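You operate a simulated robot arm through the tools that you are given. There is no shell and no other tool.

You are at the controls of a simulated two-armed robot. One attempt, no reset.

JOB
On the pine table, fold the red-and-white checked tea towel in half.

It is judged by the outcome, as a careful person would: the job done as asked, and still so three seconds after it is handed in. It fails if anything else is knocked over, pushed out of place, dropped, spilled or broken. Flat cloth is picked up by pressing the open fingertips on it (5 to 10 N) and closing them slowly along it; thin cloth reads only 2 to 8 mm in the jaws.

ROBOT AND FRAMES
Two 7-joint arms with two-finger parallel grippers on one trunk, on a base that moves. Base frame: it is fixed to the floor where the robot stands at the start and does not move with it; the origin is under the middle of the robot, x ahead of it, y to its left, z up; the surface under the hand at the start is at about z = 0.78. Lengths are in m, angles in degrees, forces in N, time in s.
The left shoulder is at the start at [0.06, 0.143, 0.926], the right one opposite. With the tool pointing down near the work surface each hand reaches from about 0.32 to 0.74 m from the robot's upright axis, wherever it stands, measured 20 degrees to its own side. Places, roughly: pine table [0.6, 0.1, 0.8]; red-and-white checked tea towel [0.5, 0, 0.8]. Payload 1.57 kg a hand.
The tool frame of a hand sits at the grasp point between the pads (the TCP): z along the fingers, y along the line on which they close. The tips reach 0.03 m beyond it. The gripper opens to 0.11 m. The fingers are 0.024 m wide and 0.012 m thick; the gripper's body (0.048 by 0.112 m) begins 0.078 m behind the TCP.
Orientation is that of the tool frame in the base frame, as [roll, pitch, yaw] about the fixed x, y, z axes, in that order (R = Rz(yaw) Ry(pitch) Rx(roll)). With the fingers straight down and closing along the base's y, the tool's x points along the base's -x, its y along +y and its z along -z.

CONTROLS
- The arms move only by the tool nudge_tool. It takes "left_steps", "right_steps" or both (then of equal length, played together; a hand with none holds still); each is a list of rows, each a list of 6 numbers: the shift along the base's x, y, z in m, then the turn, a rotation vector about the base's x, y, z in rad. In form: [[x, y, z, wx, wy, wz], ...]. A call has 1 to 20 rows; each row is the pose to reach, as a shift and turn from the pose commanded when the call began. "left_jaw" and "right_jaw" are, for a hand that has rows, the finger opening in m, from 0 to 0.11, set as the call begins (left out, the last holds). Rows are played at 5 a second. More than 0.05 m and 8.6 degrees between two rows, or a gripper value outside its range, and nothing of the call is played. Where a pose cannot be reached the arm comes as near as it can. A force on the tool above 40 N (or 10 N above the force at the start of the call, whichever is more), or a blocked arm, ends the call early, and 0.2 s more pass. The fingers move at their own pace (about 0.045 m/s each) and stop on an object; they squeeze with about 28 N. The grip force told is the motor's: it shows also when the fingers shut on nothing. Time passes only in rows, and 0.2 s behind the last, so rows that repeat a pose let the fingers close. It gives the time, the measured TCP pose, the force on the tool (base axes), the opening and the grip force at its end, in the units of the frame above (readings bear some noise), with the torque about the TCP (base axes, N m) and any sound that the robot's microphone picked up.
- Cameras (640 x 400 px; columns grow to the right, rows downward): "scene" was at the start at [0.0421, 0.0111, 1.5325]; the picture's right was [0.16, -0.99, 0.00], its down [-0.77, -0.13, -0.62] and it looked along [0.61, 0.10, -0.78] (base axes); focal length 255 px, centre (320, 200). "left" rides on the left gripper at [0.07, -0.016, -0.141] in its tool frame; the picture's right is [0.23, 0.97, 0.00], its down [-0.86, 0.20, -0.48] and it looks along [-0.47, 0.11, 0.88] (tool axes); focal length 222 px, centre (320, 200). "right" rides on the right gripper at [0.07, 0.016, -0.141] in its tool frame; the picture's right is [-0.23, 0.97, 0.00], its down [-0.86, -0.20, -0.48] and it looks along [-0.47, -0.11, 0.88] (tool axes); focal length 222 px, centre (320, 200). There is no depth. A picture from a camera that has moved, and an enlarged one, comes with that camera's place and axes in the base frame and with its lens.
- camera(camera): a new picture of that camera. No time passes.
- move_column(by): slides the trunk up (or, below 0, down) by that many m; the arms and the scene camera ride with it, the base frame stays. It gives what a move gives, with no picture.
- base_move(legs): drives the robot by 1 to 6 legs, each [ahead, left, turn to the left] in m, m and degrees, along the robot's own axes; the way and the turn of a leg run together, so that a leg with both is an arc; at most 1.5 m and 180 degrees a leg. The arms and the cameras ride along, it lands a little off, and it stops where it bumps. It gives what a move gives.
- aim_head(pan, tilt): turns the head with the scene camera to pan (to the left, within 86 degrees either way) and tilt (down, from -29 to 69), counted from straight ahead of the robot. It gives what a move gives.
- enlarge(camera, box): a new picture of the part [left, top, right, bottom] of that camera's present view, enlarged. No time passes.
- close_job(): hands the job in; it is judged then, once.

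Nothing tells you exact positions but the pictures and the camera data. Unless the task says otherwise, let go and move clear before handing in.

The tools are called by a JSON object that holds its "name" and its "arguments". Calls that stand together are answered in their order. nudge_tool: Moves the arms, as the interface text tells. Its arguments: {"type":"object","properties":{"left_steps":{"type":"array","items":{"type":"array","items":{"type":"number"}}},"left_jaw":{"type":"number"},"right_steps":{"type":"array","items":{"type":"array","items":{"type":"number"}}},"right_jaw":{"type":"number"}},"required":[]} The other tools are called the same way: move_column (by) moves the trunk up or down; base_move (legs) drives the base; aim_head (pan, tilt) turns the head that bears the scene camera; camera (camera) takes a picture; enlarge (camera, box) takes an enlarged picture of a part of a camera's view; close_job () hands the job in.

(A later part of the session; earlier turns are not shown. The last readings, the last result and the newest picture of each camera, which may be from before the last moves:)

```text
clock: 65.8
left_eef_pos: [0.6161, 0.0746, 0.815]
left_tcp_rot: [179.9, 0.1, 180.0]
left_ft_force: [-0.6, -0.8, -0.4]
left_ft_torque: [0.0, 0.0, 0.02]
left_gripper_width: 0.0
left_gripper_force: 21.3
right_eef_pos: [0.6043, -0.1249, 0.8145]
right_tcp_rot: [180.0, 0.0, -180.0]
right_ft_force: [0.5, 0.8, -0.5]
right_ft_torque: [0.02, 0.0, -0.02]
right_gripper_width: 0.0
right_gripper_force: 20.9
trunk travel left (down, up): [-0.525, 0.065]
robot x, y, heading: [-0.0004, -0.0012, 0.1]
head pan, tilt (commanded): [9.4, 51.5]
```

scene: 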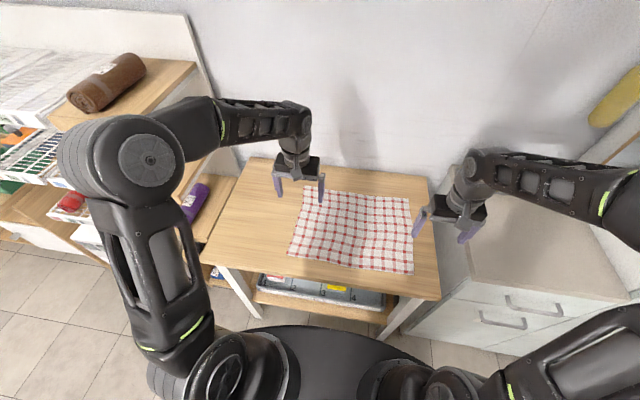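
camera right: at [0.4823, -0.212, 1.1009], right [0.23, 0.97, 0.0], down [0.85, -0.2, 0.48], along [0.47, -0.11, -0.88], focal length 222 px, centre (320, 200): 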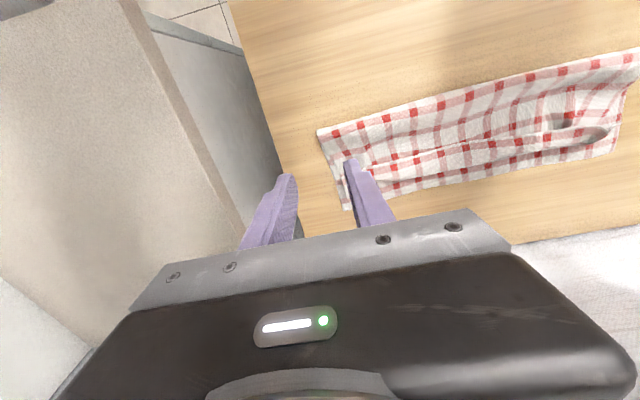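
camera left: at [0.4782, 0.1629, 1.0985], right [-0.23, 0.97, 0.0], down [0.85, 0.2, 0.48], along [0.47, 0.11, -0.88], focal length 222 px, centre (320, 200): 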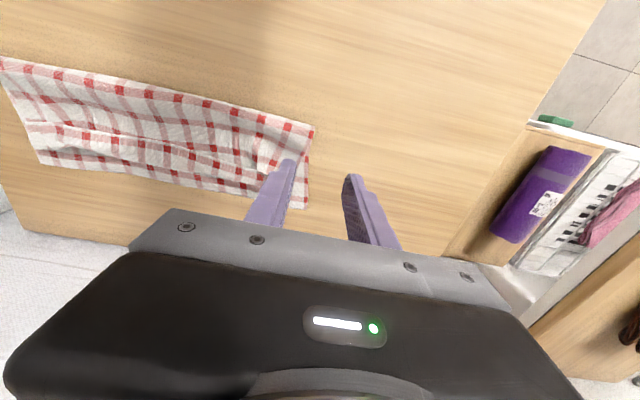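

{"name": "nudge_tool", "arguments": {"left_steps": [[0, 0, -0.001, 0, 0, 0], [0, 0, -0.001, 0, 0, 0], [0, 0, -0.001, 0, 0, 0]], "right_steps": [[0, 0, -0.001, 0, 0, 0], [0, 0, -0.001, 0, 0, 0], [0, 0, -0.001, 0, 0, 0]]}}

{"name": "enlarge", "arguments": {"camera": "left", "box": [160, 60, 480, 260]}}

{"name": "enlarge", "arguments": {"camera": "right", "box": [160, 60, 480, 260]}}

```text
clock: 66.6
left_eef_pos: [0.6159, 0.0747, 0.813]
left_tcp_rot: [179.9, 0.0, -180.0]
left_ft_force: [0.1, -0.9, 2.5]
left_ft_torque: [-0.02, 0.01, 0.02]
left_gripper_width: 0.0
left_gripper_force: 21.0
right_eef_pos: [0.6065, -0.1254, 0.8134]
right_tcp_rot: [179.9, 0.0, 180.0]
right_ft_force: [-0.1, 0.1, 0.8]
right_ft_torque: [0.01, -0.01, 0.01]
right_gripper_width: 0.0
right_gripper_force: 21.3
trunk travel left (down, up): [-0.525, 0.065]
robot x, y, heading: [-0.0014, 0.0007, -0.1]
head pan, tilt (commanded): [9.4, 51.5]
```

```text
2.00 times, centred on (320, 160) of left
camera zoom: at [0.5463, 0.06, 0.9556], right [-0.23, 0.97, 0.0], down [0.85, 0.2, 0.48], along [0.47, 0.11, -0.88], focal length 444 px, centre (320, 280)
```

zoom: 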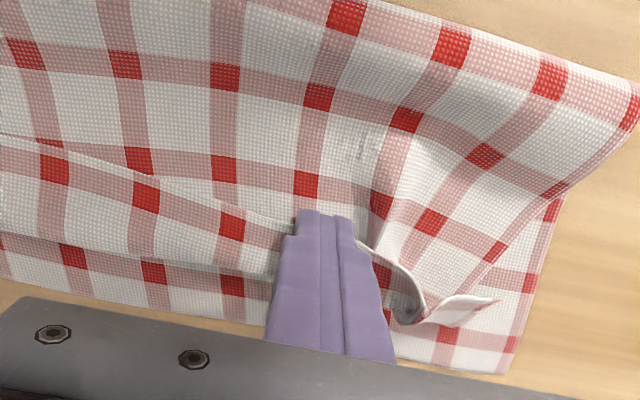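

```text
2.00 times, centred on (320, 160) of right
camera zoom: at [0.5375, -0.1084, 0.9559], right [0.23, 0.97, 0.0], down [0.86, -0.2, 0.48], along [0.47, -0.11, -0.88], focal length 444 px, centre (320, 280)
```

zoom: 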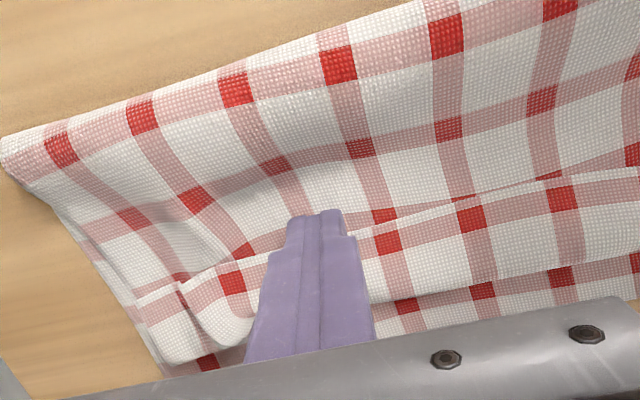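

Light contact now (2.5 N left, about 1 N right). I'll push forward 2 cm slowly and look at how the roll responds.

{"name": "nudge_tool", "arguments": {"left_steps": [[0.004, 0, 0, 0, 0, 0], [0.008, 0, 0, 0, 0, 0], [0.012, 0, 0, 0, 0, 0], [0.016, 0, 0, 0, 0, 0], [0.02, 0, 0, 0, 0, 0]], "right_steps": [[0.004, 0, -0.0005, 0, 0, 0], [0.008, 0, -0.0005, 0, 0, 0], [0.012, 0, -0.0005, 0, 0, 0], [0.016, 0, -0.0005, 0, 0, 0], [0.02, 0, -0.0005, 0, 0, 0]]}}

{"name": "enlarge", "arguments": {"camera": "left", "box": [160, 60, 480, 260]}}

{"name": "enlarge", "arguments": {"camera": "right", "box": [160, 60, 480, 260]}}

{"name": "enlarge", "arguments": {"camera": "scene", "box": [280, 165, 440, 265]}}

```text
clock: 67.8
left_eef_pos: [0.6348, 0.0754, 0.815]
left_tcp_rot: [-180.0, 0.0, -180.0]
left_ft_force: [-0.4, 0.5, -0.6]
left_ft_torque: [0.01, 0.01, 0.03]
left_gripper_width: 0.0
left_gripper_force: 21.1
right_eef_pos: [0.6255, -0.1245, 0.8142]
right_tcp_rot: [-180.0, -0.1, 180.0]
right_ft_force: [-1.4, 0.1, 3.1]
right_ft_torque: [-0.05, -0.01, -0.01]
right_gripper_width: 0.0
right_gripper_force: 21.1
trunk travel left (down, up): [-0.525, 0.065]
robot x, y, heading: [-0.0007, 0.0004, -0.1]
head pan, tilt (commanded): [9.4, 51.5]
```

```text
2.00 times, centred on (320, 160) of left
camera zoom: at [0.5657, 0.0598, 0.956], right [-0.23, 0.97, 0.0], down [0.85, 0.2, 0.48], along [0.47, 0.11, -0.88], focal length 444 px, centre (320, 280)
```

zoom: 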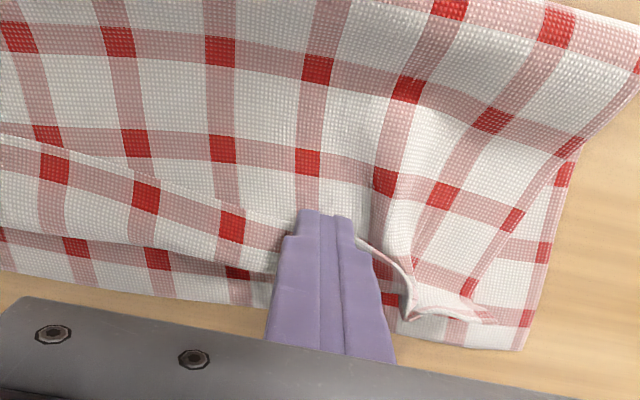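

```text
2.00 times, centred on (320, 160) of right
camera zoom: at [0.557, -0.108, 0.9555], right [0.23, 0.97, 0.0], down [0.85, -0.2, 0.48], along [0.47, -0.11, -0.88], focal length 444 px, centre (320, 280)
```

zoom: 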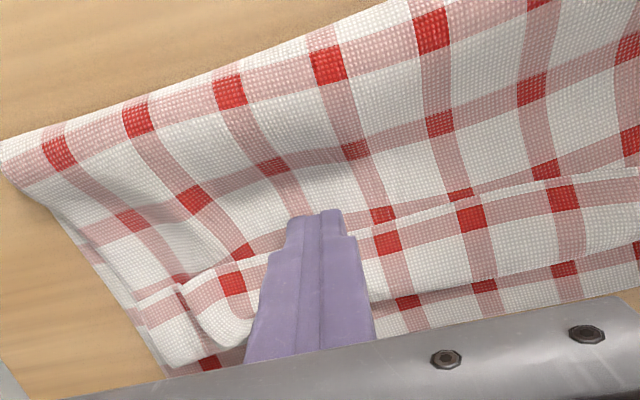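

```text
4.00 times, centred on (360, 215) of scene
camera zoom: at [0.0419, 0.0111, 1.5325], right [0.16, -0.99, 0.0], down [-0.77, -0.13, -0.62], along [0.61, 0.1, -0.78], focal length 1020 px, centre (160, 140)
```

zoom: 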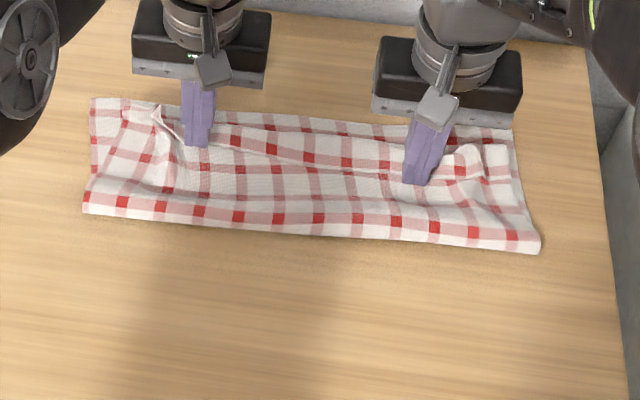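

Pressing forward just drags all the layers together, so that isn't the way. I'll lift clear, see what moved, and plan to re-grip the hem's end puckers with the hands tilted, so I can rotate the hem over.

{"name": "nudge_tool", "arguments": {"left_steps": [[-0.005, 0, 0.01, 0, 0, 0], [-0.01, 0, 0.03, 0, 0, 0], [-0.03, 0.02, 0.06, 0, 0, 0], [-0.06, 0.05, 0.09, 0, 0, 0], [-0.09, 0.08, 0.12, 0, 0, 0]], "right_steps": [[-0.002, 0, 0.01, 0, 0, 0], [-0.01, 0, 0.03, 0, 0, 0], [-0.03, -0.02, 0.06, 0, 0, 0], [-0.06, -0.05, 0.09, 0, 0, 0], [-0.09, -0.08, 0.12, 0, 0, 0]]}}

{"name": "enlarge", "arguments": {"camera": "scene", "box": [290, 170, 418, 250]}}

{"name": "enlarge", "arguments": {"camera": "scene", "box": [296, 182, 360, 222]}}

{"name": "enlarge", "arguments": {"camera": "scene", "box": [352, 188, 416, 228]}}

```text
refused: row 4 steps farther than a row can; nothing moved
```

```text
5.00 times, centred on (354, 210) of scene
camera zoom: at [0.0419, 0.0111, 1.5325], right [0.16, -0.99, 0.0], down [-0.77, -0.13, -0.62], along [0.61, 0.1, -0.78], focal length 1275 px, centre (150, 150)
```

zoom: 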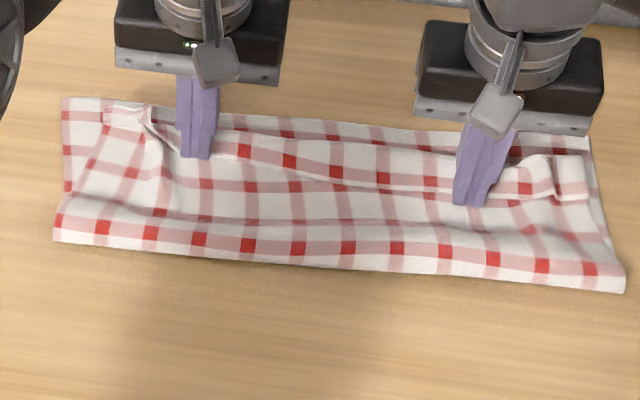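

```text
10.00 times, centred on (328, 202) of scene
camera zoom: at [0.0419, 0.0111, 1.5325], right [0.16, -0.99, 0.0], down [-0.77, -0.13, -0.62], along [0.61, 0.1, -0.78], focal length 2550 px, centre (240, 180)
```

zoom: 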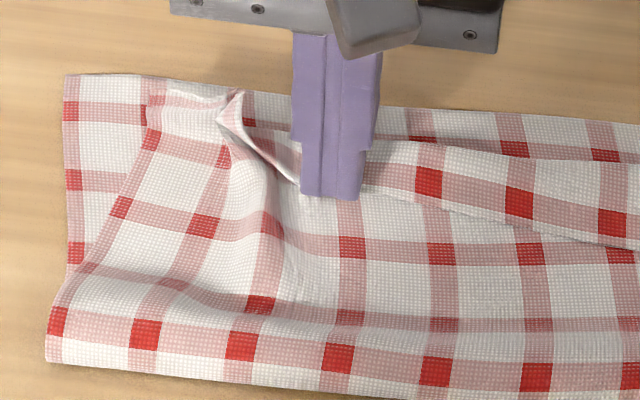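

```text
10.00 times, centred on (384, 208) of scene
camera zoom: at [0.0419, 0.0111, 1.5325], right [0.16, -0.99, 0.0], down [-0.77, -0.13, -0.62], along [0.61, 0.1, -0.78], focal length 2550 px, centre (-320, 120)
```

zoom: 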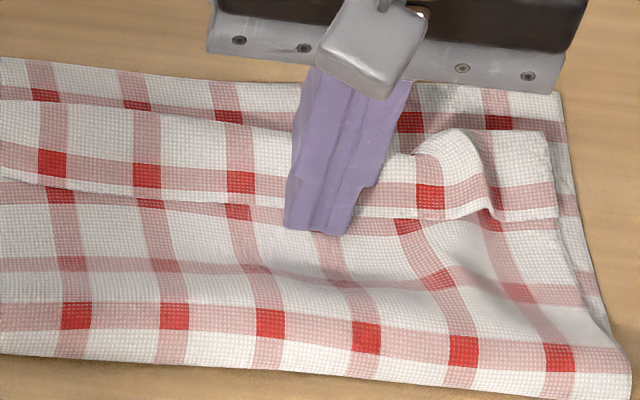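

Nothing moved (a step was too long). I'll lift clear with shorter steps and then look carefully.

{"name": "nudge_tool", "arguments": {"left_steps": [[-0.003, 0, 0.01, 0, 0, 0], [-0.006, 0, 0.03, 0, 0, 0], [-0.02, 0.01, 0.055, 0, 0, 0], [-0.04, 0.03, 0.08, 0, 0, 0], [-0.065, 0.05, 0.1, 0, 0, 0], [-0.09, 0.07, 0.115, 0, 0, 0]], "right_steps": [[-0.002, 0, 0.01, 0, 0, 0], [-0.006, 0, 0.03, 0, 0, 0], [-0.02, -0.01, 0.055, 0, 0, 0], [-0.04, -0.03, 0.08, 0, 0, 0], [-0.065, -0.05, 0.1, 0, 0, 0], [-0.09, -0.07, 0.115, 0, 0, 0]]}}

{"name": "enlarge", "arguments": {"camera": "scene", "box": [290, 170, 418, 250]}}

{"name": "enlarge", "arguments": {"camera": "scene", "box": [296, 182, 360, 222]}}

{"name": "enlarge", "arguments": {"camera": "scene", "box": [352, 188, 416, 228]}}

{"name": "camera", "arguments": {"camera": "left"}}

{"name": "camera", "arguments": {"camera": "right"}}

```text
clock: 69.2
left_eef_pos: [0.5428, 0.1444, 0.9293]
left_tcp_rot: [179.9, 0.1, 180.0]
left_ft_force: [0.6, 0.1, 0.3]
left_ft_torque: [-0.02, -0.06, -0.03]
left_gripper_width: 0.0
left_gripper_force: 21.8
right_eef_pos: [0.5341, -0.1939, 0.9289]
right_tcp_rot: [180.0, 0.1, 180.0]
right_ft_force: [-0.2, 0.8, 1.0]
right_ft_torque: [0.0, -0.02, 0.01]
right_gripper_width: 0.0
right_gripper_force: 20.9
trunk travel left (down, up): [-0.525, 0.065]
robot x, y, heading: [-0.0025, 0.0033, 0.3]
head pan, tilt (commanded): [9.4, 51.5]
```

```text
5.00 times, centred on (354, 210) of scene
camera zoom: at [0.0406, 0.0111, 1.5325], right [0.16, -0.99, 0.0], down [-0.77, -0.13, -0.62], along [0.61, 0.1, -0.78], focal length 1275 px, centre (150, 150)
```

zoom: 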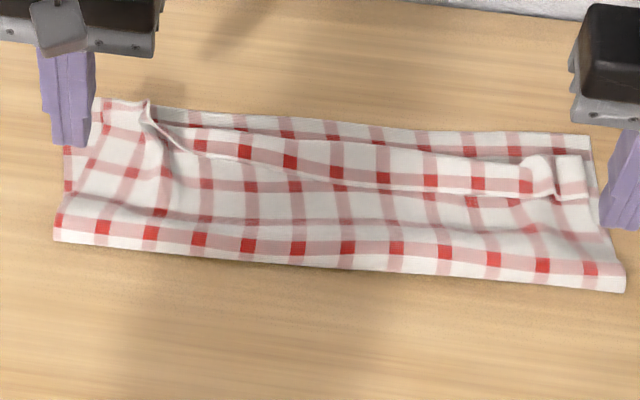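

```text
10.00 times, centred on (328, 202) of scene
camera zoom: at [0.0406, 0.0111, 1.5325], right [0.16, -0.99, 0.0], down [-0.77, -0.13, -0.62], along [0.61, 0.1, -0.78], focal length 2550 px, centre (240, 180)
```

zoom: 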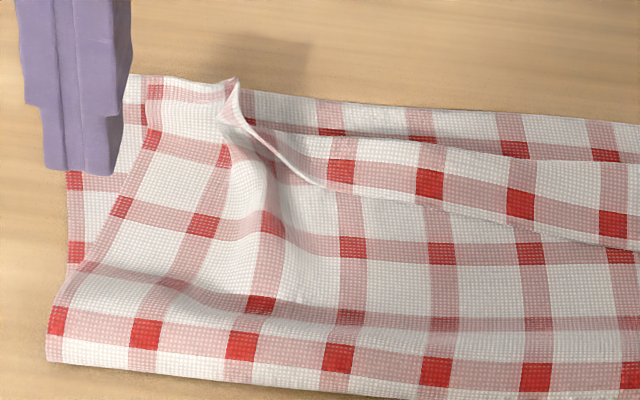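

```text
10.00 times, centred on (384, 208) of scene
camera zoom: at [0.0406, 0.0111, 1.5325], right [0.16, -0.99, 0.0], down [-0.77, -0.13, -0.62], along [0.61, 0.1, -0.78], focal length 2550 px, centre (-320, 120)
```

zoom: 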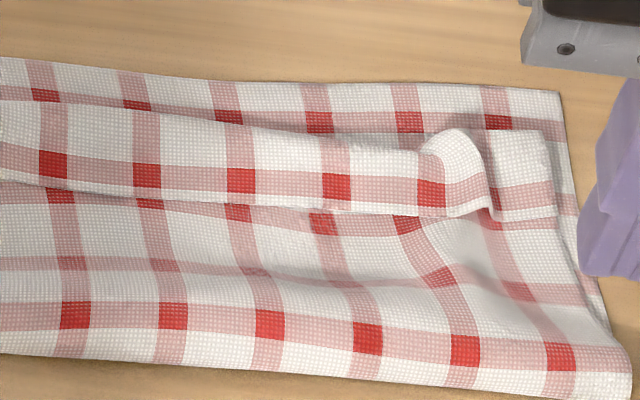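

```text
taken
camera left: at [0.473, 0.1299, 1.0703], right [-0.23, 0.97, 0.0], down [0.85, 0.2, 0.48], along [0.47, 0.11, -0.88], focal length 222 px, centre (320, 200)
```

left: 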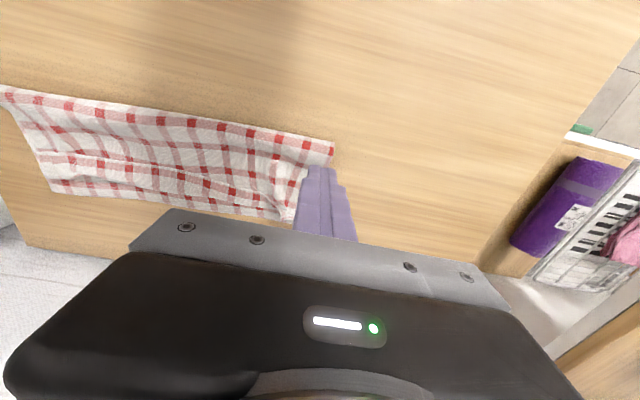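

```text
taken
camera right: at [0.4657, -0.1768, 1.0708], right [0.23, 0.97, 0.0], down [0.85, -0.2, 0.48], along [0.47, -0.11, -0.88], focal length 222 px, centre (320, 200)
```

right: 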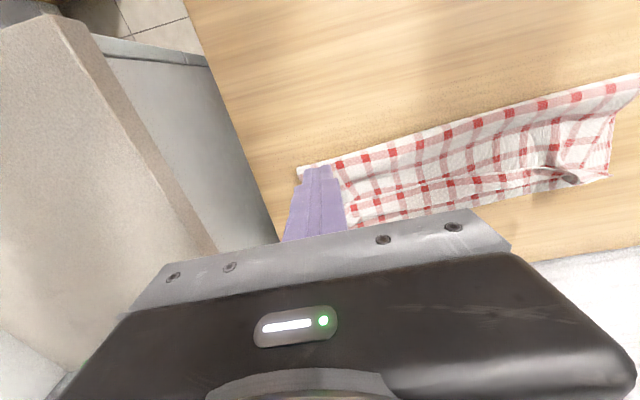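

Interesting: where the left finger pushed with almost no pressure, the near-left corner did unroll and now lies flat near the far edge. So a feather-light push works; I'll repeat it further along on the left (y≈0.045) and on the right corner flap (y≈−0.205).

{"name": "nudge_tool", "arguments": {"left_steps": [[0.02, -0.02, -0.01, 0, 0, 0], [0.04, -0.045, -0.02, 0, 0, 0], [0.06, -0.07, -0.035, 0, 0, 0], [0.075, -0.09, -0.055, 0, 0, 0], [0.085, -0.0994, -0.08, 0, 0, 0], [0.085, -0.0994, -0.1, 0, 0, 0], [0.085, -0.0994, -0.107, 0, 0, 0], [0.085, -0.0994, -0.107, 0, 0, 0]], "right_steps": [[0.025, -0.002, -0.01, 0, 0, 0], [0.05, -0.005, -0.02, 0, 0, 0], [0.075, -0.008, -0.035, 0, 0, 0], [0.093, -0.01, -0.055, 0, 0, 0], [0.103, -0.011, -0.08, 0, 0, 0], [0.103, -0.011, -0.1, 0, 0, 0], [0.103, -0.011, -0.107, 0, 0, 0], [0.103, -0.011, -0.107, 0, 0, 0]]}}

{"name": "enlarge", "arguments": {"camera": "left", "box": [160, 60, 480, 260]}}

{"name": "enlarge", "arguments": {"camera": "right", "box": [160, 60, 480, 260]}}

```text
clock: 71.0
left_eef_pos: [0.6299, 0.0474, 0.822]
left_tcp_rot: [-180.0, 0.0, -179.9]
left_ft_force: [1.2, -0.5, 0.4]
left_ft_torque: [-0.01, -0.05, 0.0]
left_gripper_width: 0.0
left_gripper_force: 21.3
right_eef_pos: [0.6391, -0.2045, 0.8193]
right_tcp_rot: [180.0, 0.0, 180.0]
right_ft_force: [-0.9, 0.1, -0.3]
right_ft_torque: [0.0, 0.0, 0.02]
right_gripper_width: 0.0001
right_gripper_force: 21.3
trunk travel left (down, up): [-0.525, 0.065]
robot x, y, heading: [0.0011, -0.0001, -0.0]
head pan, tilt (commanded): [9.4, 51.5]
```

```text
2.00 times, centred on (320, 160) of left
camera zoom: at [0.5606, 0.0314, 0.9646], right [-0.23, 0.97, 0.0], down [0.86, 0.2, 0.48], along [0.47, 0.11, -0.88], focal length 444 px, centre (320, 280)
```

zoom: 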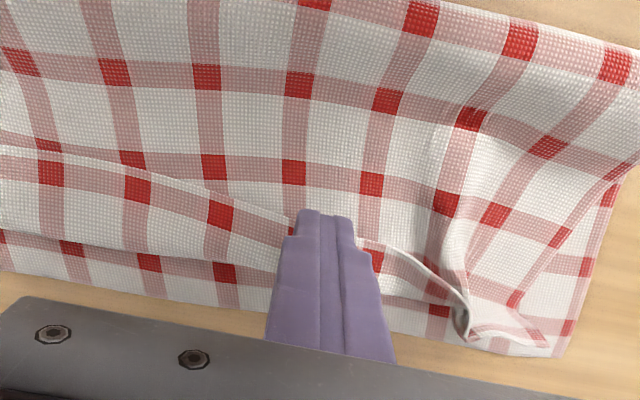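

```text
2.00 times, centred on (320, 160) of right
camera zoom: at [0.5706, -0.1882, 0.9623], right [0.23, 0.97, 0.0], down [0.86, -0.2, 0.48], along [0.47, -0.11, -0.88], focal length 444 px, centre (320, 280)
```

zoom: 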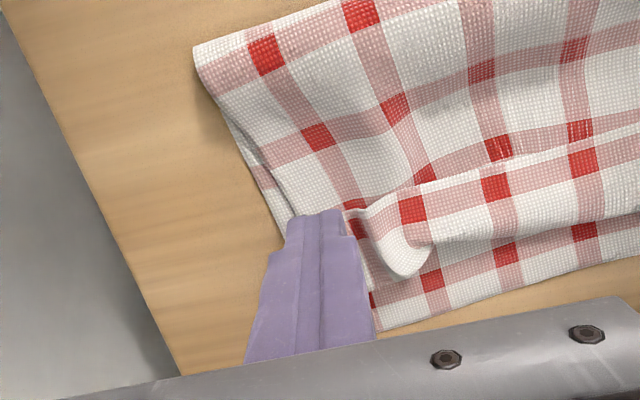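

Both fingertips sit just behind the free edges. I'll lower to barely touching and push forward 4 cm.

{"name": "nudge_tool", "arguments": {"left_steps": [[0, 0, -0.004, 0, 0, 0], [0, 0, -0.0078, 0, 0, 0], [0.004, 0, -0.0078, 0, 0, 0], [0.008, 0, -0.0078, 0, 0, 0], [0.012, 0, -0.0078, 0, 0, 0], [0.016, 0, -0.0078, 0, 0, 0], [0.02, 0, -0.0078, 0, 0, 0], [0.024, 0, -0.0078, 0, 0, 0]], "right_steps": [[0, 0, -0.004, 0, 0, 0], [0, 0, -0.0078, 0, 0, 0], [0.004, 0, -0.0078, 0, 0, 0], [0.008, 0, -0.0078, 0, 0, 0], [0.012, 0, -0.0078, 0, 0, 0], [0.016, 0, -0.0078, 0, 0, 0], [0.02, 0, -0.0078, 0, 0, 0], [0.024, 0, -0.0078, 0, 0, 0]]}}

{"name": "enlarge", "arguments": {"camera": "left", "box": [160, 60, 480, 260]}}

{"name": "enlarge", "arguments": {"camera": "right", "box": [160, 60, 480, 260]}}

{"name": "enlarge", "arguments": {"camera": "scene", "box": [290, 170, 418, 250]}}

```text
clock: 72.8
left_eef_pos: [0.6526, 0.0476, 0.8153]
left_tcp_rot: [180.0, 0.0, 180.0]
left_ft_force: [0.0, 0.1, 0.0]
left_ft_torque: [0.04, -0.01, -0.01]
left_gripper_width: 0.0
left_gripper_force: 21.5
right_eef_pos: [0.6617, -0.206, 0.8125]
right_tcp_rot: [179.9, 0.0, 179.9]
right_ft_force: [-2.4, 1.1, 9.8]
right_ft_torque: [0.0, 0.0, 0.03]
right_gripper_width: 0.0
right_gripper_force: 20.9
trunk travel left (down, up): [-0.525, 0.065]
robot x, y, heading: [0.0008, 0.001, 0.2]
head pan, tilt (commanded): [9.4, 51.5]
```

```text
2.00 times, centred on (320, 160) of left
camera zoom: at [0.5837, 0.031, 0.9561], right [-0.23, 0.97, 0.0], down [0.85, 0.2, 0.48], along [0.47, 0.11, -0.88], focal length 444 px, centre (320, 280)
```

zoom: 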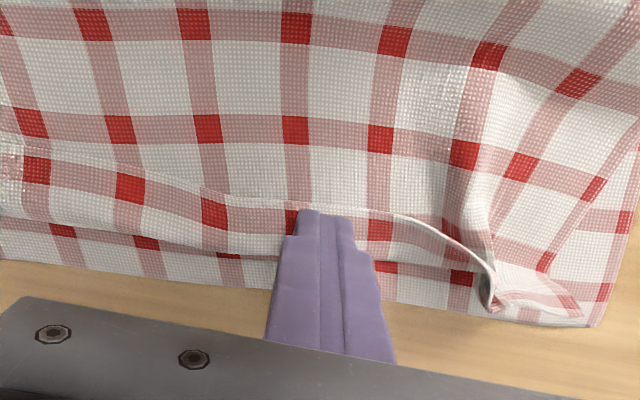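

```text
2.00 times, centred on (320, 160) of right
camera zoom: at [0.5929, -0.189, 0.9555], right [0.23, 0.97, 0.0], down [0.85, -0.2, 0.48], along [0.47, -0.11, -0.88], focal length 444 px, centre (320, 280)
```

zoom: 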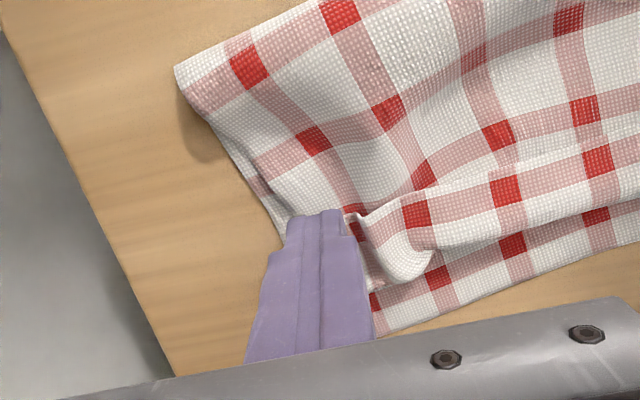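

```text
5.00 times, centred on (354, 210) of scene
camera zoom: at [0.0408, 0.0114, 1.5326], right [0.16, -0.99, 0.0], down [-0.77, -0.13, -0.62], along [0.61, 0.1, -0.78], focal length 1275 px, centre (150, 150)
```

zoom: 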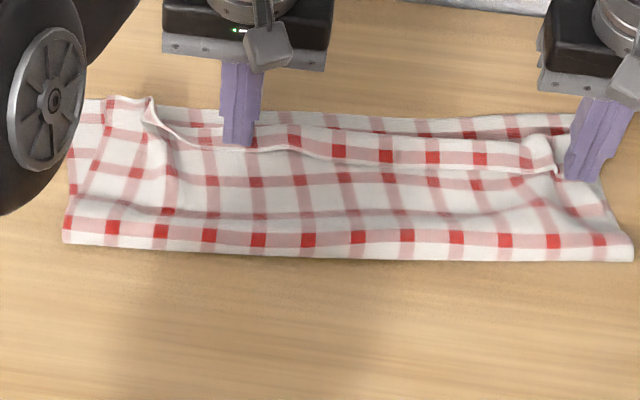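

On the left the light push is slowly unrolling the hem, but the right fingertip pressed too hard (9.8 N) and dragged the whole right side about 3 cm forward. I'll use that same firm press to drag the right side back to straighten the towel, holding the left still.

{"name": "nudge_tool", "arguments": {"right_steps": [[-0.004, 0, 0, 0, 0, 0], [-0.009, 0, 0, 0, 0, 0], [-0.014, 0, 0, 0, 0, 0], [-0.019, 0, 0, 0, 0, 0], [-0.024, 0, 0, 0, 0, 0], [-0.029, 0, 0, 0, 0, 0], [-0.034, 0, 0, 0, 0, 0], [-0.038, 0, 0, 0, 0, 0]]}}

{"name": "enlarge", "arguments": {"camera": "right", "box": [160, 60, 480, 260]}}

{"name": "enlarge", "arguments": {"camera": "scene", "box": [290, 170, 418, 250]}}

```text
clock: 74.6
left_eef_pos: [0.654, 0.0456, 0.814]
left_tcp_rot: [-179.9, 0.0, 179.9]
left_ft_force: [0.1, -0.4, -0.1]
left_ft_torque: [0.01, 0.02, -0.01]
left_gripper_width: 0.0
left_gripper_force: 21.2
right_eef_pos: [0.624, -0.2056, 0.812]
right_tcp_rot: [-180.0, 0.0, 180.0]
right_ft_force: [1.7, 0.4, 7.6]
right_ft_torque: [0.02, -0.1, -0.02]
right_gripper_width: 0.0
right_gripper_force: 21.4
trunk travel left (down, up): [-0.525, 0.065]
robot x, y, heading: [0.0, -0.0021, -0.1]
head pan, tilt (commanded): [9.4, 51.5]
```

```text
2.00 times, centred on (320, 160) of right
camera zoom: at [0.5554, -0.1897, 0.9556], right [0.23, 0.97, 0.0], down [0.86, -0.2, 0.48], along [0.47, -0.11, -0.88], focal length 444 px, centre (320, 280)
```

zoom: 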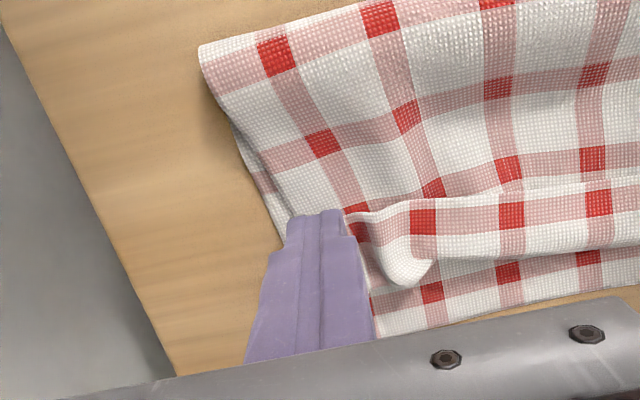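

```text
5.00 times, centred on (354, 210) of scene
camera zoom: at [0.0415, 0.0114, 1.5325], right [0.16, -0.99, 0.0], down [-0.77, -0.13, -0.62], along [0.61, 0.1, -0.78], focal length 1275 px, centre (150, 150)
```

zoom: 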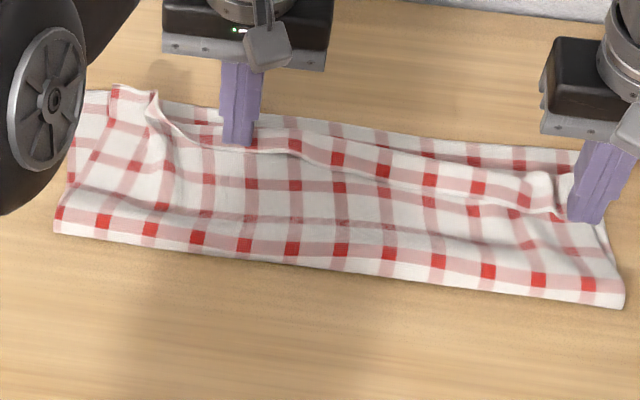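

The right side is straight again (crease at x≈0.543 on both ends). Now I'll raise the right fingertip to a feather touch and push both hems forward lightly.

{"name": "nudge_tool", "arguments": {"left_steps": [[0, 0, 0.0, 0, 0, 0], [0.003, 0, 0.0, 0, 0, 0], [0.006, 0, 0.0, 0, 0, 0], [0.009, 0, 0.0, 0, 0, 0], [0.012, 0, 0.0, 0, 0, 0], [0.015, 0, 0.0, 0, 0, 0]], "right_steps": [[0, 0, 0.0017, 0, 0, 0], [0.003, 0, 0.0017, 0, 0, 0], [0.006, 0, 0.0017, 0, 0, 0], [0.009, 0, 0.0017, 0, 0, 0], [0.012, 0, 0.0017, 0, 0, 0], [0.015, 0, 0.0017, 0, 0, 0]]}}

{"name": "enlarge", "arguments": {"camera": "left", "box": [160, 60, 480, 260]}}

{"name": "enlarge", "arguments": {"camera": "right", "box": [160, 60, 480, 260]}}

{"name": "enlarge", "arguments": {"camera": "scene", "box": [290, 170, 418, 250]}}

```text
clock: 76.0
left_eef_pos: [0.669, 0.0464, 0.8133]
left_tcp_rot: [-180.0, -0.1, -180.0]
left_ft_force: [-0.3, 1.2, 1.2]
left_ft_torque: [-0.01, 0.01, -0.03]
left_gripper_width: 0.0001
left_gripper_force: 21.2
right_eef_pos: [0.6389, -0.2058, 0.8145]
right_tcp_rot: [-180.0, 0.0, 180.0]
right_ft_force: [0.1, -0.5, 0.4]
right_ft_torque: [0.01, 0.03, 0.0]
right_gripper_width: 0.0001
right_gripper_force: 21.8
trunk travel left (down, up): [-0.525, 0.065]
robot x, y, heading: [0.0019, 0.0014, 0.1]
head pan, tilt (commanded): [9.4, 51.5]
```

```text
2.00 times, centred on (320, 160) of left
camera zoom: at [0.5997, 0.0306, 0.9554], right [-0.23, 0.97, 0.0], down [0.86, 0.2, 0.48], along [0.47, 0.11, -0.88], focal length 444 px, centre (320, 280)
```

zoom: 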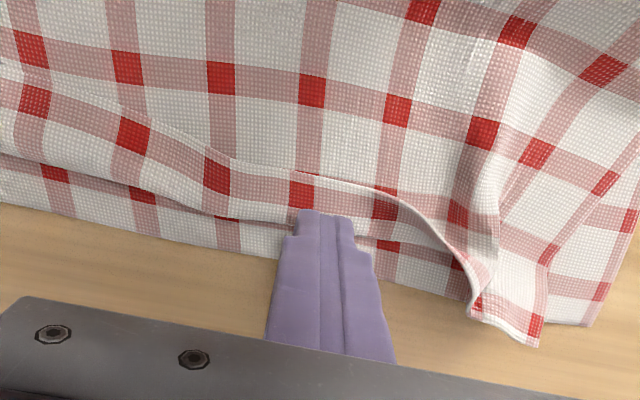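

```text
2.00 times, centred on (320, 160) of right
camera zoom: at [0.5709, -0.1892, 0.9569], right [0.23, 0.97, 0.0], down [0.86, -0.2, 0.48], along [0.47, -0.11, -0.88], focal length 444 px, centre (320, 280)
```

zoom: 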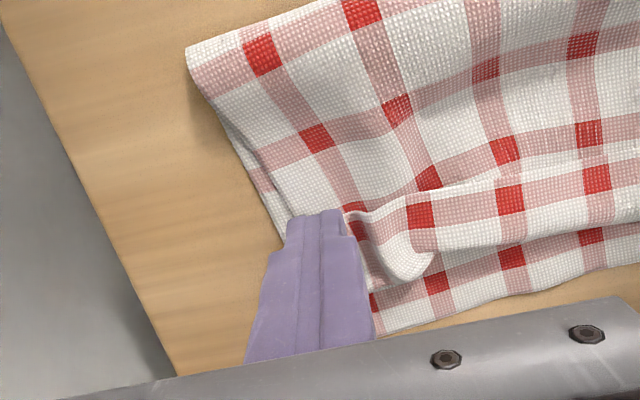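

```text
5.00 times, centred on (354, 210) of scene
camera zoom: at [0.0421, 0.0111, 1.5325], right [0.16, -0.99, 0.0], down [-0.77, -0.13, -0.62], along [0.61, 0.1, -0.78], focal length 1275 px, centre (150, 150)
```

zoom: 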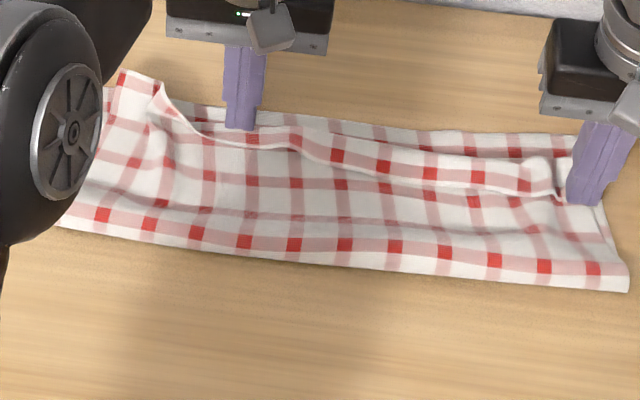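

The left corner has unrolled fully and the hem stands upright at the transition (about y 0.07–0.11). I'll take the right hand clear, and with the left finger behind that standing part (tip just above the cloth, not pressing) push it over forward, working along like unzipping.

{"name": "nudge_tool", "arguments": {"left_steps": [[0, 0, 0.015, 0, 0, 0], [-0.002, 0.005, 0.04, 0, 0, 0], [-0.02, 0.03, 0.045, 0, 0, 0], [-0.036, 0.054, 0.04, 0, 0, 0], [-0.036, 0.054, 0.02, 0, 0, 0], [-0.036, 0.054, 0.005, 0, 0, 0], [-0.036, 0.054, 0.002, 0, 0, 0], [-0.036, 0.054, 0.002, 0, 0, 0]], "right_steps": [[0, 0, 0.01, 0, 0, 0], [0, -0.005, 0.03, 0, 0, 0], [-0.02, -0.01, 0.06, 0, 0, 0], [-0.04, -0.02, 0.09, 0, 0, 0], [-0.06, -0.03, 0.1, 0, 0, 0], [-0.08, -0.035, 0.1, 0, 0, 0], [-0.09, -0.04, 0.1, 0, 0, 0], [-0.09, -0.04, 0.1, 0, 0, 0]]}}

{"name": "enlarge", "arguments": {"camera": "left", "box": [160, 60, 480, 260]}}

{"name": "enlarge", "arguments": {"camera": "scene", "box": [290, 170, 418, 250]}}

{"name": "camera", "arguments": {"camera": "right"}}

```text
clock: 77.8
left_eef_pos: [0.6334, 0.101, 0.8155]
left_tcp_rot: [180.0, 0.0, 180.0]
left_ft_force: [-0.8, -0.2, -0.1]
left_ft_torque: [0.02, 0.03, -0.01]
left_gripper_width: 0.0002
left_gripper_force: 21.2
right_eef_pos: [0.5478, -0.2464, 0.9157]
right_tcp_rot: [-180.0, 0.0, -180.0]
right_ft_force: [-0.8, 0.5, -0.8]
right_ft_torque: [-0.01, 0.01, -0.03]
right_gripper_width: 0.0
right_gripper_force: 20.8
trunk travel left (down, up): [-0.525, 0.065]
robot x, y, heading: [0.0001, 0.0049, 0.2]
head pan, tilt (commanded): [9.4, 51.5]
```

```text
2.00 times, centred on (320, 160) of left
camera zoom: at [0.5638, 0.0846, 0.9573], right [-0.23, 0.97, 0.0], down [0.86, 0.2, 0.48], along [0.47, 0.11, -0.88], focal length 444 px, centre (320, 280)
```

zoom: 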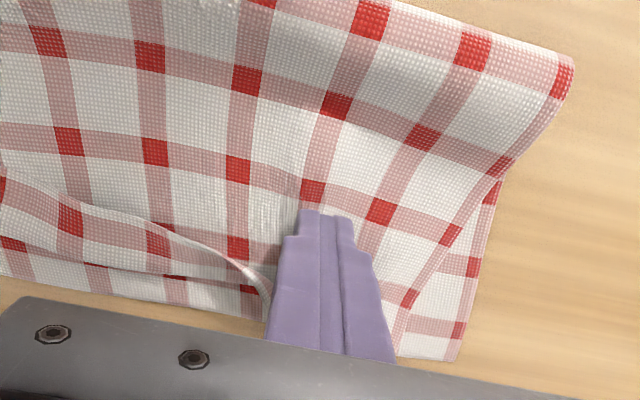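

```text
5.00 times, centred on (354, 210) of scene
camera zoom: at [0.0422, 0.0111, 1.5325], right [0.16, -0.99, 0.0], down [-0.77, -0.13, -0.62], along [0.61, 0.1, -0.78], focal length 1275 px, centre (150, 150)
```

zoom: 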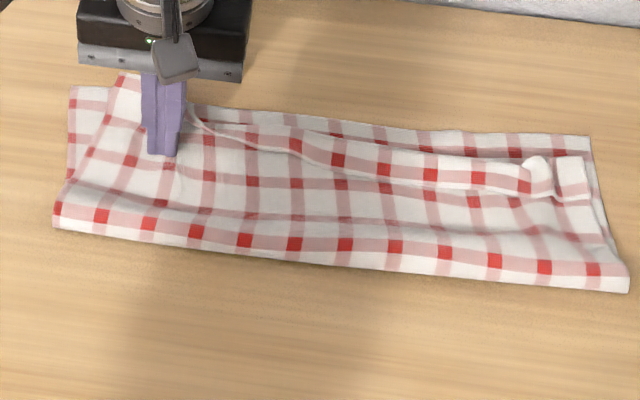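

```text
taken
camera right: at [0.4807, -0.2295, 1.0588], right [0.23, 0.97, 0.0], down [0.86, -0.2, 0.48], along [0.47, -0.11, -0.88], focal length 222 px, centre (320, 200)
```

right: 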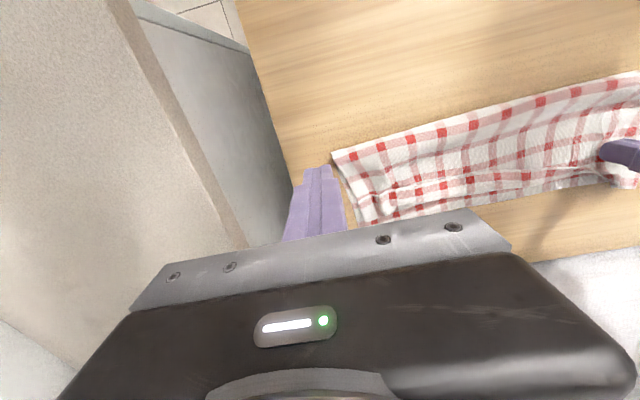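

The left finger is inside the wedge behind the standing edge. I'll push forward and slightly toward the middle.

{"name": "nudge_tool", "arguments": {"left_steps": [[0.005, -0.003, 0, 0, 0, 0], [0.01, -0.006, 0, 0, 0, 0], [0.015, -0.01, 0, 0, 0, 0], [0.02, -0.014, 0, 0, 0, 0], [0.025, -0.018, 0, 0, 0, 0], [0.03, -0.022, 0, 0, 0, 0], [0.035, -0.026, 0, 0, 0, 0], [0.04, -0.03, 0, 0, 0, 0], [0.045, -0.034, 0, 0, 0, 0]]}}

{"name": "enlarge", "arguments": {"camera": "left", "box": [160, 60, 480, 260]}}

{"name": "enlarge", "arguments": {"camera": "scene", "box": [290, 170, 418, 250]}}

```text
clock: 79.8
left_eef_pos: [0.6779, 0.067, 0.816]
left_tcp_rot: [180.0, 0.0, -180.0]
left_ft_force: [0.8, 0.1, -0.3]
left_ft_torque: [0.01, -0.01, 0.01]
left_gripper_width: 0.0
left_gripper_force: 21.3
right_eef_pos: [0.5493, -0.2459, 0.916]
right_tcp_rot: [-180.0, 0.0, -180.0]
right_ft_force: [-0.6, 1.1, -0.5]
right_ft_torque: [-0.01, 0.04, -0.02]
right_gripper_width: 0.0003
right_gripper_force: 21.2
trunk travel left (down, up): [-0.525, 0.065]
robot x, y, heading: [-0.001, -0.0014, 0.1]
head pan, tilt (commanded): [9.4, 51.5]
```

```text
2.00 times, centred on (320, 160) of left
camera zoom: at [0.6088, 0.0513, 0.9576], right [-0.23, 0.97, 0.0], down [0.86, 0.2, 0.48], along [0.47, 0.11, -0.88], focal length 444 px, centre (320, 280)
```

zoom: 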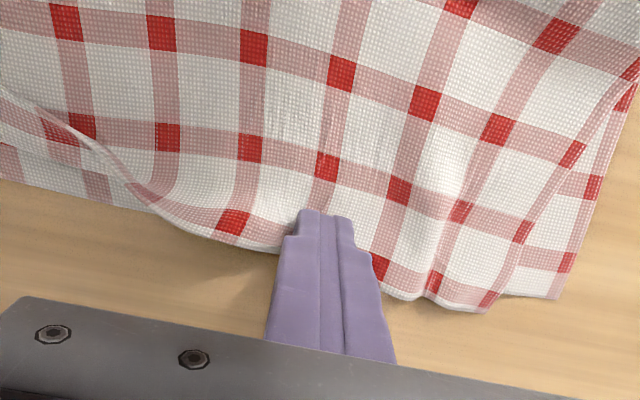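

```text
5.00 times, centred on (354, 210) of scene
camera zoom: at [0.0423, 0.011, 1.5325], right [0.16, -0.99, 0.0], down [-0.77, -0.13, -0.62], along [0.61, 0.1, -0.78], focal length 1275 px, centre (150, 150)
```

zoom: 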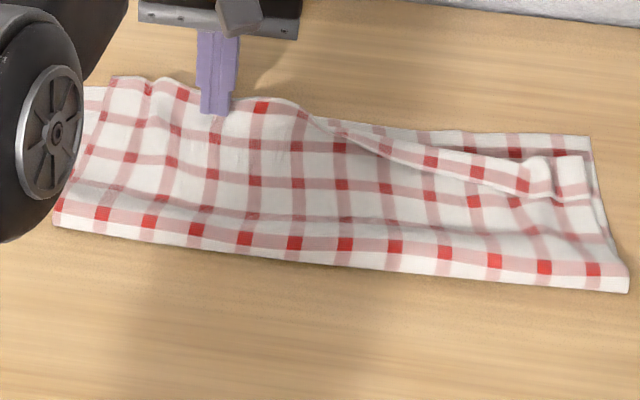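

Excellent — this unzips beautifully; the left half of the hem has flipped forward and lies flat. I'll bring the finger back behind the new transition (about y≈0) and continue the same diagonal push toward the right.

{"name": "nudge_tool", "arguments": {"left_steps": [[-0.008, -0.002, 0.002, 0, 0, 0], [-0.018, -0.008, 0.002, 0, 0, 0], [-0.028, -0.02, 0.002, 0, 0, 0], [-0.034, -0.035, 0.001, 0, 0, 0], [-0.036, -0.05, 0.0, 0, 0, 0], [-0.036, -0.06, 0.0, 0, 0, 0], [-0.031, -0.065, 0, 0, 0, 0], [-0.026, -0.07, 0, 0, 0, 0], [-0.021, -0.075, 0, 0, 0, 0], [-0.016, -0.08, 0, 0, 0, 0], [-0.011, -0.085, 0, 0, 0, 0], [-0.006, -0.09, 0, 0, 0, 0], [-0.001, -0.095, 0, 0, 0, 0], [0.004, -0.1, 0, 0, 0, 0], [0.008, -0.104, 0, 0, 0, 0]]}}

{"name": "enlarge", "arguments": {"camera": "left", "box": [160, 60, 480, 260]}}

{"name": "enlarge", "arguments": {"camera": "scene", "box": [290, 170, 418, 250]}}

```text
clock: 83.0
left_eef_pos: [0.6676, -0.0181, 0.8155]
left_tcp_rot: [180.0, 0.1, -180.0]
left_ft_force: [0.1, -1.1, 0.2]
left_ft_torque: [-0.03, 0.0, 0.02]
left_gripper_width: 0.0002
left_gripper_force: 20.8
left hand out of reach, approached as far as the arm can: row 12, 13, 14, 15
right_eef_pos: [0.5491, -0.2473, 0.9163]
right_tcp_rot: [179.9, -0.1, -180.0]
right_ft_force: [0.0, 0.0, 0.5]
right_ft_torque: [-0.02, -0.02, 0.02]
right_gripper_width: 0.0
right_gripper_force: 21.8
trunk travel left (down, up): [-0.525, 0.065]
robot x, y, heading: [-0.0049, 0.0013, -0.1]
head pan, tilt (commanded): [9.4, 51.5]
```

```text
2.00 times, centred on (320, 160) of left
camera zoom: at [0.597, -0.0346, 0.9577], right [-0.23, 0.97, 0.0], down [0.86, 0.2, 0.48], along [0.47, 0.11, -0.88], focal length 444 px, centre (320, 280)
```

zoom: 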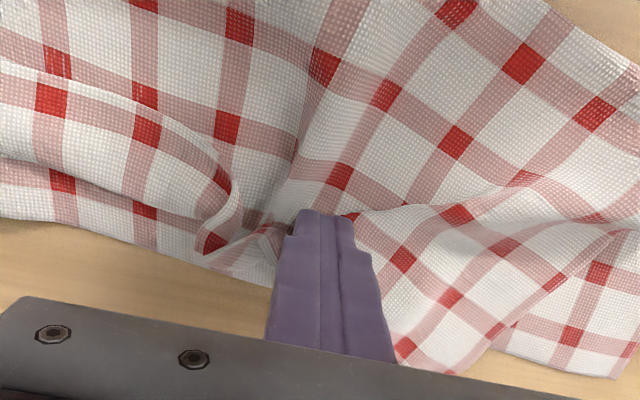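

```text
5.00 times, centred on (354, 210) of scene
camera zoom: at [0.0422, 0.011, 1.5325], right [0.16, -0.99, 0.0], down [-0.77, -0.13, -0.62], along [0.61, 0.1, -0.78], focal length 1275 px, centre (150, 150)
```

zoom: 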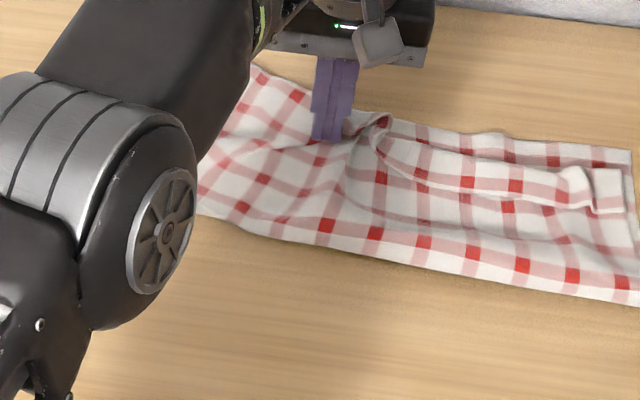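

The finger dragged the layers sideways this time, and it ran into its reach limit. I'll lift straight up and move clear to see the state.

{"name": "nudge_tool", "arguments": {"left_steps": [[0, 0, 0.015, 0, 0, 0], [0, 0, 0.045, 0, 0, 0], [-0.02, 0.02, 0.08, 0, 0, 0], [-0.04, 0.05, 0.11, 0, 0, 0], [-0.06, 0.09, 0.13, 0, 0, 0], [-0.08, 0.13, 0.14, 0, 0, 0], [-0.1, 0.17, 0.14, 0, 0, 0]]}}

{"name": "enlarge", "arguments": {"camera": "scene", "box": [280, 160, 440, 260]}}

{"name": "camera", "arguments": {"camera": "left"}}

{"name": "camera", "arguments": {"camera": "right"}}

```text
clock: 84.6
left_eef_pos: [0.5671, 0.1514, 0.9599]
left_tcp_rot: [-179.9, 0.0, -180.0]
left_ft_force: [0.0, -0.1, 0.3]
left_ft_torque: [0.01, -0.02, -0.02]
left_gripper_width: 0.0
left_gripper_force: 20.8
right_eef_pos: [0.5485, -0.2452, 0.9156]
right_tcp_rot: [179.9, 0.0, -180.0]
right_ft_force: [0.5, 1.2, 0.3]
right_ft_torque: [-0.04, -0.04, 0.03]
right_gripper_width: 0.0
right_gripper_force: 21.2
trunk travel left (down, up): [-0.525, 0.065]
robot x, y, heading: [-0.0038, 0.0039, -0.0]
head pan, tilt (commanded): [9.4, 51.5]
```

```text
4.00 times, centred on (360, 210) of scene
camera zoom: at [0.0415, 0.0119, 1.5325], right [0.16, -0.99, 0.0], down [-0.77, -0.13, -0.62], along [0.61, 0.1, -0.78], focal length 1020 px, centre (160, 160)
```

zoom: 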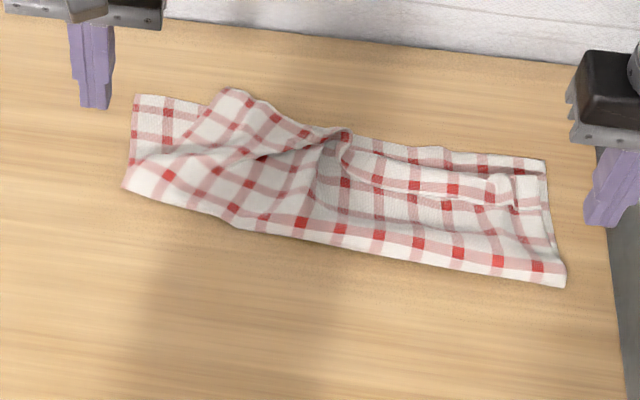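

```text
taken
camera left: at [0.4967, 0.1348, 1.1012], right [-0.23, 0.97, 0.0], down [0.85, 0.2, 0.48], along [0.47, 0.11, -0.88], focal length 222 px, centre (320, 200)
```

left: 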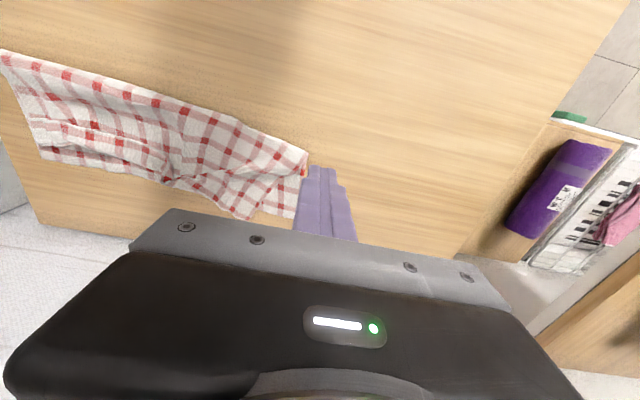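

```text
taken
camera right: at [0.4803, -0.2289, 1.0591], right [0.23, 0.97, 0.0], down [0.85, -0.2, 0.48], along [0.47, -0.11, -0.88], focal length 222 px, centre (320, 200)
```

right: 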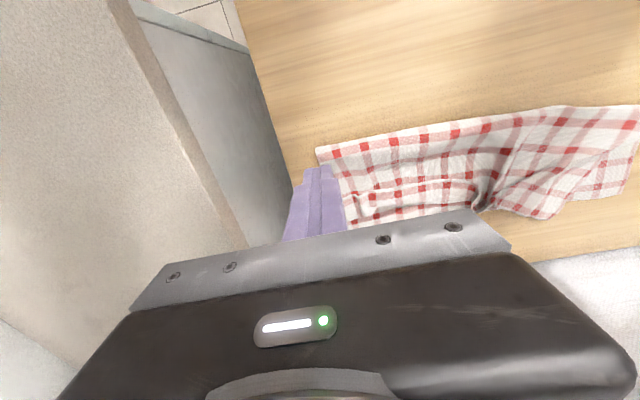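

The upper ply's left half got sheared about 8 cm to the right, and part of the towel is now at the edge of reach. I'll press firmly with both fingertips and draw the whole towel back toward the robot first, then tidy it or refold it cleanly.

{"name": "nudge_tool", "arguments": {"left_steps": [[0.015, -0.015, -0.01, 0, 0, 0], [0.03, -0.03, -0.03, 0, 0, 0], [0.045, -0.048, -0.055, 0, 0, 0], [0.06, -0.065, -0.08, 0, 0, 0], [0.068, -0.0764, -0.105, 0, 0, 0], [0.068, -0.0764, -0.13, 0, 0, 0], [0.068, -0.0764, -0.138, 0, 0, 0], [0.068, -0.0764, -0.138, 0, 0, 0]], "right_steps": [[0.01, 0.01, -0.01, 0, 0, 0], [0.02, 0.025, -0.02, 0, 0, 0], [0.03, 0.04, -0.035, 0, 0, 0], [0.042, 0.055, -0.05, 0, 0, 0], [0.0515, 0.065, -0.07, 0, 0, 0], [0.0515, 0.065, -0.085, 0, 0, 0], [0.0515, 0.065, -0.094, 0, 0, 0], [0.0515, 0.065, -0.094, 0, 0, 0]]}}

{"name": "enlarge", "arguments": {"camera": "scene", "box": [280, 160, 440, 260]}}

```text
clock: 86.4
left_eef_pos: [0.6351, 0.0744, 0.8164]
left_tcp_rot: [-180.0, 0.1, -180.0]
left_ft_force: [0.2, 0.0, 0.5]
left_ft_torque: [0.01, -0.04, 0.01]
left_gripper_width: 0.0001
left_gripper_force: 21.3
right_eef_pos: [0.6016, -0.1815, 0.8204]
right_tcp_rot: [180.0, 0.0, 180.0]
right_ft_force: [0.4, 0.7, 0.0]
right_ft_torque: [-0.02, 0.01, 0.03]
right_gripper_width: 0.0
right_gripper_force: 21.1
trunk travel left (down, up): [-0.525, 0.065]
robot x, y, heading: [0.0013, 0.0021, -0.1]
head pan, tilt (commanded): [9.4, 51.5]
```

```text
4.00 times, centred on (360, 210) of scene
camera zoom: at [0.0421, 0.0111, 1.5325], right [0.16, -0.99, 0.0], down [-0.77, -0.13, -0.62], along [0.61, 0.1, -0.78], focal length 1020 px, centre (160, 160)
```

zoom: 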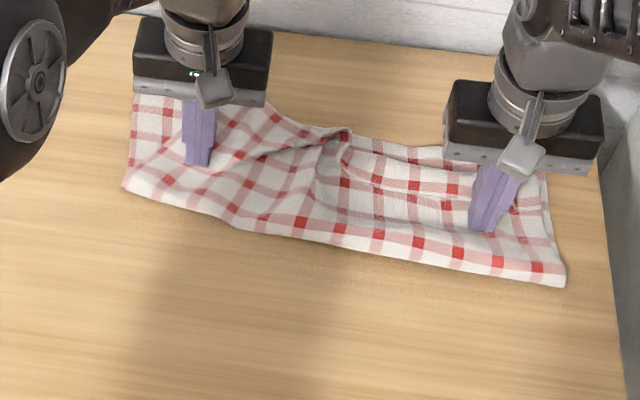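

{"name": "nudge_tool", "arguments": {"left_steps": [[0, 0, -0.002, 0, 0, 0], [0, 0, -0.003, 0, 0, 0], [0, 0, -0.003, 0, 0, 0]], "right_steps": [[0, 0, -0.003, 0, 0, 0], [0, 0, -0.006, 0, 0, 0], [0, 0, -0.006, 0, 0, 0]]}}

```text
clock: 87.2
left_eef_pos: [0.6339, 0.0749, 0.8138]
left_tcp_rot: [180.0, -0.1, 180.0]
left_ft_force: [0.0, 0.4, 0.2]
left_ft_torque: [-0.05, 0.02, 0.01]
left_gripper_width: 0.0
left_gripper_force: 21.4
right_eef_pos: [0.6013, -0.1809, 0.8134]
right_tcp_rot: [-180.0, 0.0, -180.0]
right_ft_force: [-1.0, -0.8, -0.2]
right_ft_torque: [0.01, -0.01, -0.01]
right_gripper_width: 0.0002
right_gripper_force: 21.2
trunk travel left (down, up): [-0.525, 0.065]
robot x, y, heading: [-0.0008, -0.0018, -0.1]
head pan, tilt (commanded): [9.4, 51.5]
```

{"name": "nudge_tool", "arguments": {"left_steps": [[0, 0, -0.001, 0, 0, 0], [0, 0, -0.0015, 0, 0, 0], [0, 0, -0.0015, 0, 0, 0]], "right_steps": [[0, 0, -0.001, 0, 0, 0], [0, 0, -0.0015, 0, 0, 0], [0, 0, -0.0015, 0, 0, 0]]}}

```text
clock: 88.0
left_eef_pos: [0.634, 0.0751, 0.8123]
left_tcp_rot: [-179.9, 0.1, -180.0]
left_ft_force: [0.6, 0.1, 0.2]
left_ft_torque: [0.01, 0.0, 0.02]
left_gripper_width: 0.0
left_gripper_force: 21.3
right_eef_pos: [0.6023, -0.1806, 0.8126]
right_tcp_rot: [-180.0, 0.0, -179.9]
right_ft_force: [-0.1, -0.5, -0.2]
right_ft_torque: [0.0, 0.02, 0.0]
right_gripper_width: 0.0
right_gripper_force: 20.8
trunk travel left (down, up): [-0.525, 0.065]
robot x, y, heading: [-0.0024, 0.0017, 0.2]
head pan, tilt (commanded): [9.4, 51.5]
```

{"name": "nudge_tool", "arguments": {"left_steps": [[0, 0, -0.001, 0, 0, 0], [0, 0, -0.0013, 0, 0, 0], [0, 0, -0.0013, 0, 0, 0]], "right_steps": [[0, 0, -0.001, 0, 0, 0], [0, 0, -0.0013, 0, 0, 0], [0, 0, -0.0013, 0, 0, 0]]}}

```text
clock: 88.8
left_eef_pos: [0.633, 0.0737, 0.8126]
left_tcp_rot: [-180.0, 0.0, -180.0]
left_ft_force: [-0.8, -0.1, 3.4]
left_ft_torque: [-0.03, 0.07, -0.04]
left_gripper_width: 0.0
left_gripper_force: 21.6
right_eef_pos: [0.6021, -0.1811, 0.8127]
right_tcp_rot: [180.0, -0.1, -180.0]
right_ft_force: [0.2, -0.5, 0.3]
right_ft_torque: [-0.01, 0.02, 0.0]
right_gripper_width: 0.0
right_gripper_force: 21.0
trunk travel left (down, up): [-0.525, 0.065]
robot x, y, heading: [-0.0024, 0.0029, 0.1]
head pan, tilt (commanded): [9.4, 51.5]
```

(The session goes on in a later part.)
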